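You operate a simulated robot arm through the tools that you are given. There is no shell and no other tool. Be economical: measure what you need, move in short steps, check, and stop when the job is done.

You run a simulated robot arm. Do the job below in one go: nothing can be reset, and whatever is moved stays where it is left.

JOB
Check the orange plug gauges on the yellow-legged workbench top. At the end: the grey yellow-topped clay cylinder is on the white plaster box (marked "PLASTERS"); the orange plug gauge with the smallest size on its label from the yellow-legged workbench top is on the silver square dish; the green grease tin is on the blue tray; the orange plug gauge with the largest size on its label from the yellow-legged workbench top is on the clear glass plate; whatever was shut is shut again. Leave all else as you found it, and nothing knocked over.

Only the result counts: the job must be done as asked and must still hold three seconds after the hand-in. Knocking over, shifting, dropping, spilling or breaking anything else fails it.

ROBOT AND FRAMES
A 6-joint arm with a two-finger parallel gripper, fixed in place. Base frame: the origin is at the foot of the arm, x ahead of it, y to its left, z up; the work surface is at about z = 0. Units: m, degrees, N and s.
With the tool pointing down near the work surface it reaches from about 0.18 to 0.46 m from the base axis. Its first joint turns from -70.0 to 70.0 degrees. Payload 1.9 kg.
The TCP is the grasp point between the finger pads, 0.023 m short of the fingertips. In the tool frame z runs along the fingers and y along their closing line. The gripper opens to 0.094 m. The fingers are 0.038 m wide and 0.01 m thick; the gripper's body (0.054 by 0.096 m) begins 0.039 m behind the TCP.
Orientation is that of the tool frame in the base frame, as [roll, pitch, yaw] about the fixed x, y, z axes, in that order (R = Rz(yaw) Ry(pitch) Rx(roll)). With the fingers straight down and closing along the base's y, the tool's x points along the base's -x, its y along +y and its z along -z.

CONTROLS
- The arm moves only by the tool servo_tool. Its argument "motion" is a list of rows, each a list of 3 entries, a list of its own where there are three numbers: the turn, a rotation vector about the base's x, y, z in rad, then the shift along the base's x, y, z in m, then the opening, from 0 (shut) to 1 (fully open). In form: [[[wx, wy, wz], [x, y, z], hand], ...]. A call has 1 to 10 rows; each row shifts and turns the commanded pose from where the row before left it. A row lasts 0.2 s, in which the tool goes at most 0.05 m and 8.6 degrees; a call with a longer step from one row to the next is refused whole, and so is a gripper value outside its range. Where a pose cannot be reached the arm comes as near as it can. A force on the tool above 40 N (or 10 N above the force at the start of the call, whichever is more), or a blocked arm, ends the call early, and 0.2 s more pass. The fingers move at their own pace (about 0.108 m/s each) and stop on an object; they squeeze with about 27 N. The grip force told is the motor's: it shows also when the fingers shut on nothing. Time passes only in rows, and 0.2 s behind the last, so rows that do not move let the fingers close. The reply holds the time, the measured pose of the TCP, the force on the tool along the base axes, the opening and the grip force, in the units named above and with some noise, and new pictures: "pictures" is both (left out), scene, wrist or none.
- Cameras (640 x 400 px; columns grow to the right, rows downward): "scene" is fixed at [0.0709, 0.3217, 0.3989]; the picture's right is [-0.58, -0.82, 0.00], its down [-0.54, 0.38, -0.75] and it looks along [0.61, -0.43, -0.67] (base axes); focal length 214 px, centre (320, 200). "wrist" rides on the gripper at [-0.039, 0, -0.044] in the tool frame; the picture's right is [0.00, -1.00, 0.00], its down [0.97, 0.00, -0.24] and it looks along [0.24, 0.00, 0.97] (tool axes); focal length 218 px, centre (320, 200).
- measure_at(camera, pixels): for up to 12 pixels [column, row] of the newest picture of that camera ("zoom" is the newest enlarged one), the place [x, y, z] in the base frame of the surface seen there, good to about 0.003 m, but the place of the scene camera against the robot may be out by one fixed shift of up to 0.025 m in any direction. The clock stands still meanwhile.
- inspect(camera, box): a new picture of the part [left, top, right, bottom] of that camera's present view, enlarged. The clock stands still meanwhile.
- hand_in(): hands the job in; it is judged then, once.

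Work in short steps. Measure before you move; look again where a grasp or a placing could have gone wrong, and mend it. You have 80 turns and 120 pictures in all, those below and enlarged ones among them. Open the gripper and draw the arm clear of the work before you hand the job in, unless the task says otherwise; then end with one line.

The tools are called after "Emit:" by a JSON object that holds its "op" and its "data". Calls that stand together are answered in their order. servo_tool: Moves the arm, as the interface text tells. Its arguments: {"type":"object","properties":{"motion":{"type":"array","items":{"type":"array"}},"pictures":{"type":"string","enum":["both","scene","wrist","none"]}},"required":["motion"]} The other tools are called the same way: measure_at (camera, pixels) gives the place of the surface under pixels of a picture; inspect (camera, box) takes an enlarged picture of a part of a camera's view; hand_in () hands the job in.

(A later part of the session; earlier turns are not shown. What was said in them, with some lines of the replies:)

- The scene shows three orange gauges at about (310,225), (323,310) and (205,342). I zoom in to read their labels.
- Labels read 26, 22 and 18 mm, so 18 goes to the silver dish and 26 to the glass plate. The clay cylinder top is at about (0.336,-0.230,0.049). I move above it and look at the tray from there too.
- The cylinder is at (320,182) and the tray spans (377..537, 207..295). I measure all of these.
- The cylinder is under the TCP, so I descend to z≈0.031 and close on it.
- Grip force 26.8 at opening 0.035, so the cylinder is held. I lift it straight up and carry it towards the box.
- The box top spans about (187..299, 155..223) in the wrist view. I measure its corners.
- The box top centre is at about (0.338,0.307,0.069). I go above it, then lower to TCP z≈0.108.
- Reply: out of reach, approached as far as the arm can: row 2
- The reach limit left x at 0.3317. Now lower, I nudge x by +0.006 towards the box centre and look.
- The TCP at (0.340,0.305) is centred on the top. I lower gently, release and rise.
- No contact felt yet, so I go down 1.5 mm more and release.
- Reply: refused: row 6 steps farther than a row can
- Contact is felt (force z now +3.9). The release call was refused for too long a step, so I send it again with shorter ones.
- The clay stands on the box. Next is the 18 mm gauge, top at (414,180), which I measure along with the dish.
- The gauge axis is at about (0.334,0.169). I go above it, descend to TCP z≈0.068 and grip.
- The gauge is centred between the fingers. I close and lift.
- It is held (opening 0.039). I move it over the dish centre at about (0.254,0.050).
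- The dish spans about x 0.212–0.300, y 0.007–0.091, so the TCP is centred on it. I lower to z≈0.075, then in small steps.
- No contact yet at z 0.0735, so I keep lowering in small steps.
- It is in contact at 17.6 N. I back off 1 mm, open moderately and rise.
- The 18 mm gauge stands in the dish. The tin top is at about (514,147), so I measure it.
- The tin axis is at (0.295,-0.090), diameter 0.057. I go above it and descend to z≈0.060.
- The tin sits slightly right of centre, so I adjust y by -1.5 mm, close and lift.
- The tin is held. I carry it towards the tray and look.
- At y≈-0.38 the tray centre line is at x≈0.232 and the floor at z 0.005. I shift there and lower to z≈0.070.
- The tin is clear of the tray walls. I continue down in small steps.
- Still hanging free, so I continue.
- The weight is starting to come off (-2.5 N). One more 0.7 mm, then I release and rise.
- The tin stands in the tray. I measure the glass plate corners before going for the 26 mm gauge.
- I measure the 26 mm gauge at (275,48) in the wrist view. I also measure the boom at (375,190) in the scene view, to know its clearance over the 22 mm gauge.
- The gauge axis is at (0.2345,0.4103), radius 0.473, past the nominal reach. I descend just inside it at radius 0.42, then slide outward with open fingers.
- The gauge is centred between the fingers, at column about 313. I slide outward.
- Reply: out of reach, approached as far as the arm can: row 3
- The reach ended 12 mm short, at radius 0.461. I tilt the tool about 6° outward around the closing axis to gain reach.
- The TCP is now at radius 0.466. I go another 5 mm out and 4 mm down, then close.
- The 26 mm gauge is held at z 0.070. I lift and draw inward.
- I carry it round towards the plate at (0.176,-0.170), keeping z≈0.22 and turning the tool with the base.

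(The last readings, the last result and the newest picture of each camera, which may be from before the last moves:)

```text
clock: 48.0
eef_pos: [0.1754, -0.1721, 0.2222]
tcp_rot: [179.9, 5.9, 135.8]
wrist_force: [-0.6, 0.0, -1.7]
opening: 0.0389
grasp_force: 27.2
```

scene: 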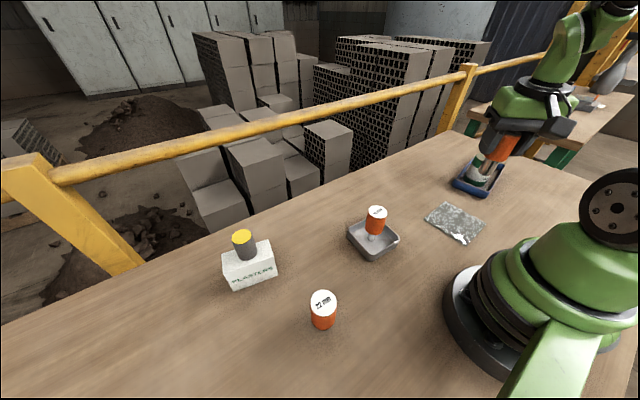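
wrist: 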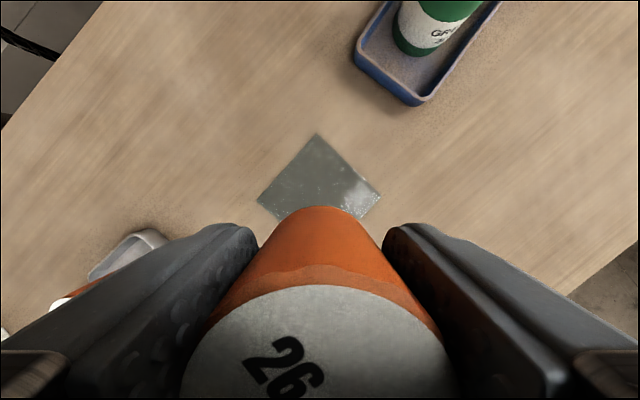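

The gauge hangs as it was gripped. I measure the visible plate corners at (316,134), (258,199) and (381,199).

Emit:
{"op": "measure_at", "data": {"camera": "wrist", "pixels": [[316, 137], [261, 199], [378, 199], [316, 190]]}}

```text
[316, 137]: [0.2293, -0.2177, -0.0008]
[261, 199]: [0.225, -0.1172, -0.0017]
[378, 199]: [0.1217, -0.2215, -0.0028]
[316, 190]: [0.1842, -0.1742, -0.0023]
```

The plate centre is about (0.174,-0.169). I trim the position and lower to z≈0.080.

Emit:
{"op": "servo_tool", "data": {"motion": [[[0, 0, 0], [-0.0015, 0.002, -0.035], 0], [[0, 0, 0], [0, 0, -0.04], 0], [[0, 0, 0], [0, 0, -0.04], 0], [[0, 0, 0], [0, 0, -0.027], 0], [[0, 0, 0], [0, 0, 0], 0], [[0, 0, 0], [0, 0, 0], 0]], "pictures": "both"}}

Emit:
{"op": "servo_tool", "data": {"motion": [[[0, 0, 0], [0, 0, -0.003], 0], [[0, 0, 0], [0, 0, 0], 0]], "pictures": "none"}}

```text
clock: 49.4
eef_pos: [0.1743, -0.1681, 0.0779]
tcp_rot: [180.0, 5.7, 135.9]
wrist_force: [-0.6, 0.6, -2.0]
opening: 0.0392
grasp_force: 27.0
```

scene: 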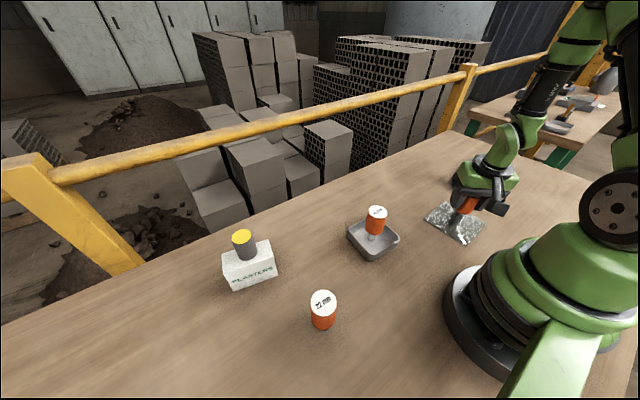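
wrist: 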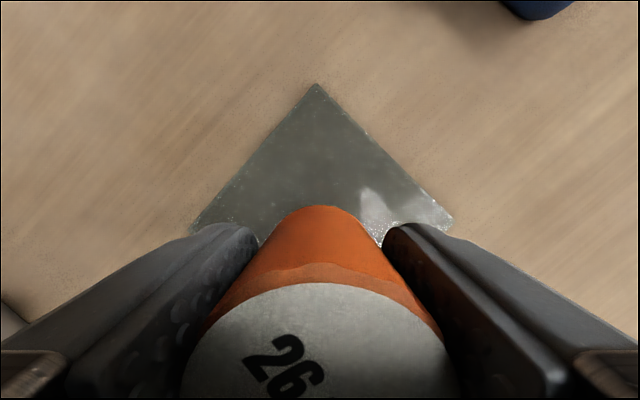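

```text
clock: 50.0
eef_pos: [0.1735, -0.1679, 0.0753]
tcp_rot: [179.9, 5.8, 135.9]
wrist_force: [-1.0, -0.2, -1.2]
opening: 0.0388
grasp_force: 27.1
```

The label edge has crept from row 292 to row 283, so the gauge may have rotated slightly in the grip. I look closer in the scene view.

Emit:
{"op": "inspect", "data": {"camera": "scene", "box": [410, 150, 530, 260]}}

Emit:
{"op": "inspect", "data": {"camera": "wrist", "box": [180, 180, 460, 400]}}

Emit:
{"op": "measure_at", "data": {"camera": "wrist", "pixels": [[320, 290], [320, 330], [320, 385], [230, 360], [410, 360], [320, 215], [320, 260]]}}

```text
3.64 times, centred on (470, 205) of scene
```

zoom: 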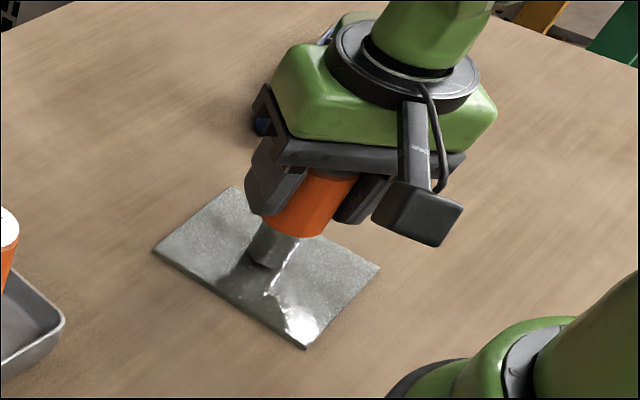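

```text
1.82 times, centred on (320, 290) of wrist
```

zoom: 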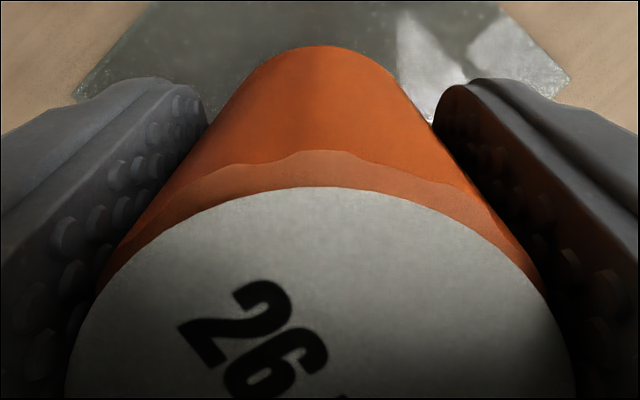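

```text
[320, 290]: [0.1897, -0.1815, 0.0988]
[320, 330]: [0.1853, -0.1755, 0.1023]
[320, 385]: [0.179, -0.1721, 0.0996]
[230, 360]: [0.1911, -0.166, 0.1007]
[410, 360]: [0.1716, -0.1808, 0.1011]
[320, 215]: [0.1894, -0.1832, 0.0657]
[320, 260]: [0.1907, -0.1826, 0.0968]
```

The side measures vertical (radius 0.2635 at z 0.066, 0.264 at z 0.097), so it is fine. I keep lowering gently.

Emit:
{"op": "servo_tool", "data": {"motion": [[[0, 0, 0], [0, 0, -0.001], 0], [[0, 0, 0], [0, 0, 0], 0]], "pictures": "none"}}

Emit:
{"op": "servo_tool", "data": {"motion": [[[0, 0, 0], [0, 0, -0.001], 0], [[0, 0, 0], [0, 0, 0], 0]], "pictures": "none"}}

```text
clock: 50.6
eef_pos: [0.1741, -0.1708, 0.0755]
tcp_rot: [179.9, 5.8, 135.8]
wrist_force: [-6.0, -1.4, 19.8]
opening: 0.039
grasp_force: 26.9
```

```text
clock: 51.2
eef_pos: [0.1749, -0.1684, 0.0749]
tcp_rot: [179.8, 5.9, 135.9]
wrist_force: [-0.7, -3.0, 19.8]
opening: 0.039
grasp_force: 27.1
```

It is in firm contact. I back off 1.5 mm to unload before releasing.

Emit:
{"op": "servo_tool", "data": {"motion": [[[0, 0, 0], [0, 0, 0.0015], 0], [[0, 0, 0], [0, 0, 0], 0]], "pictures": "wrist"}}

```text
clock: 51.8
eef_pos: [0.174, -0.1688, 0.0735]
tcp_rot: [179.9, 5.7, 135.9]
wrist_force: [-0.5, 0.1, -2.1]
opening: 0.0387
grasp_force: 26.8
```

wrist: 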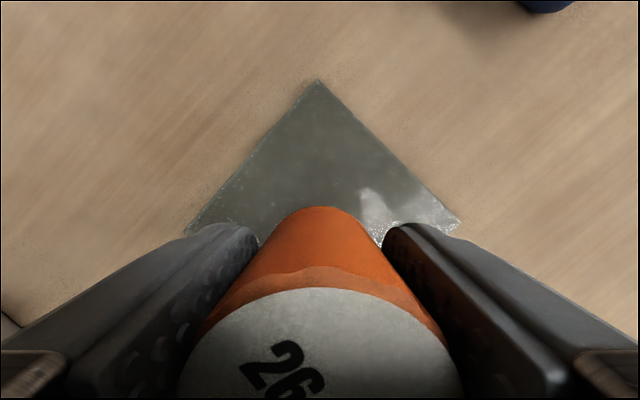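

It is unloaded, nearly touching. I lower 0.8 mm, open and rise straight up.

Emit:
{"op": "servo_tool", "data": {"motion": [[[0, 0, 0], [0, 0, -0.0008], 0], [[0, 0, 0], [0, 0, 0], 0], [[0, 0, 0], [0, 0, 0], 0.5], [[0, 0, 0], [0, 0, 0], 0.7], [[0, 0, 0], [0, 0, 0], 0.8], [[0, 0, 0], [0, 0, 0.03], 0.8], [[0, 0, 0], [0, 0, 0.04], 0.8], [[0, 0, 0], [0, 0, 0.05], 1], [[0, 0, 0], [0, 0, 0.03], 1], [[0, 0, 0], [0, 0, 0], 1]], "pictures": "both"}}

```text
clock: 54.0
eef_pos: [0.1741, -0.1696, 0.2236]
tcp_rot: [-180.0, 5.8, 135.9]
wrist_force: [0.1, 0.3, -0.9]
opening: 0.0942
grasp_force: 0.0
```

scene: 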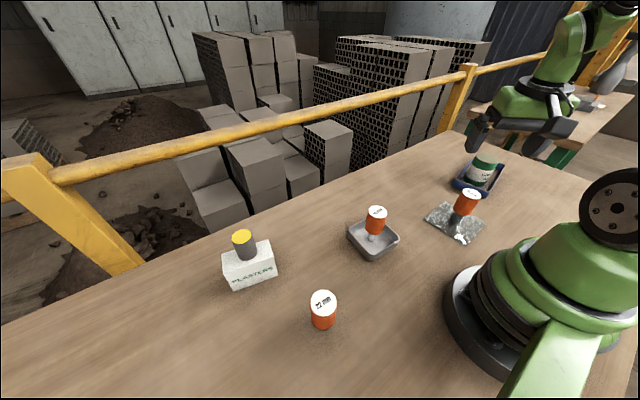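
wrist: 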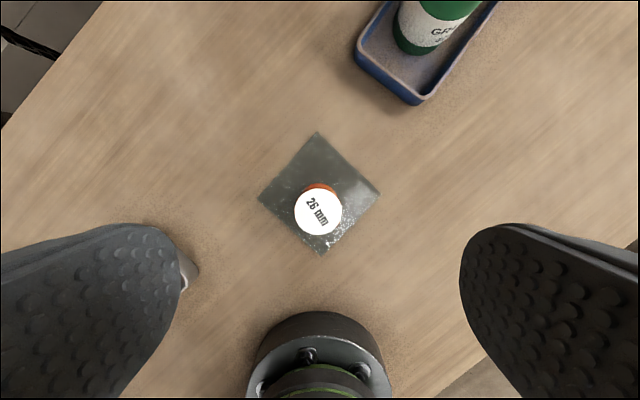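

All four objects are in place and standing. I raise the arm a little more and let the scene settle for a final check.

Emit:
{"op": "servo_tool", "data": {"motion": [[[0, 0, 0], [0.02, 0.02, 0.03], 1], [[0, 0, 0], [0.03, 0.03, 0.02], 1], [[0, 0, 0], [0, 0, 0], 1], [[0, 0, 0], [0, 0, 0], 1], [[0, 0, 0], [0, 0, 0], 1]], "pictures": "scene"}}

Emit:
{"op": "inspect", "data": {"camera": "scene", "box": [200, 140, 520, 340]}}

```text
clock: 55.2
eef_pos: [0.2228, -0.1206, 0.2736]
tcp_rot: [179.9, 5.9, 135.8]
wrist_force: [-0.7, 0.0, 0.2]
opening: 0.0942
grasp_force: 0.1
```

scene: 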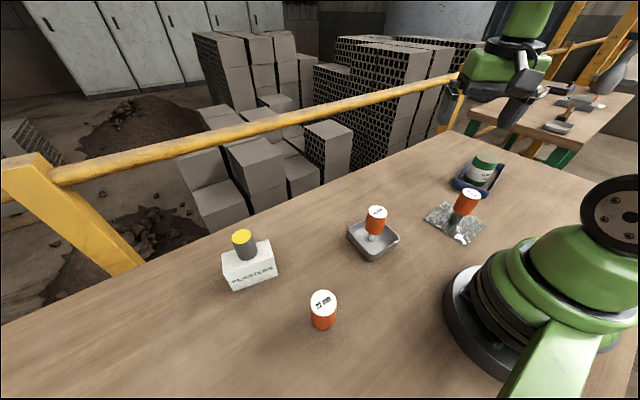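

```text
2.00 times, centred on (360, 240) of scene
```

zoom: 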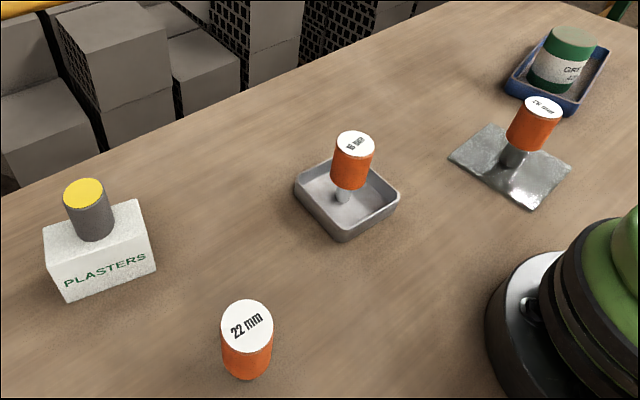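

Everything stands where it was asked for, the 22 mm gauge is untouched, and the arm is clear with the gripper open. I hand in.

Emit:
{"op": "hand_in", "data": {}}

```text
The job is handed in.
```

The job is done and handed in: the clay cylinder is on the plaster box, the 18 mm gauge on the silver dish, the grease tin on the blue tray and the 26 mm gauge on the glass plate; I saw nothing shut that needed closing.
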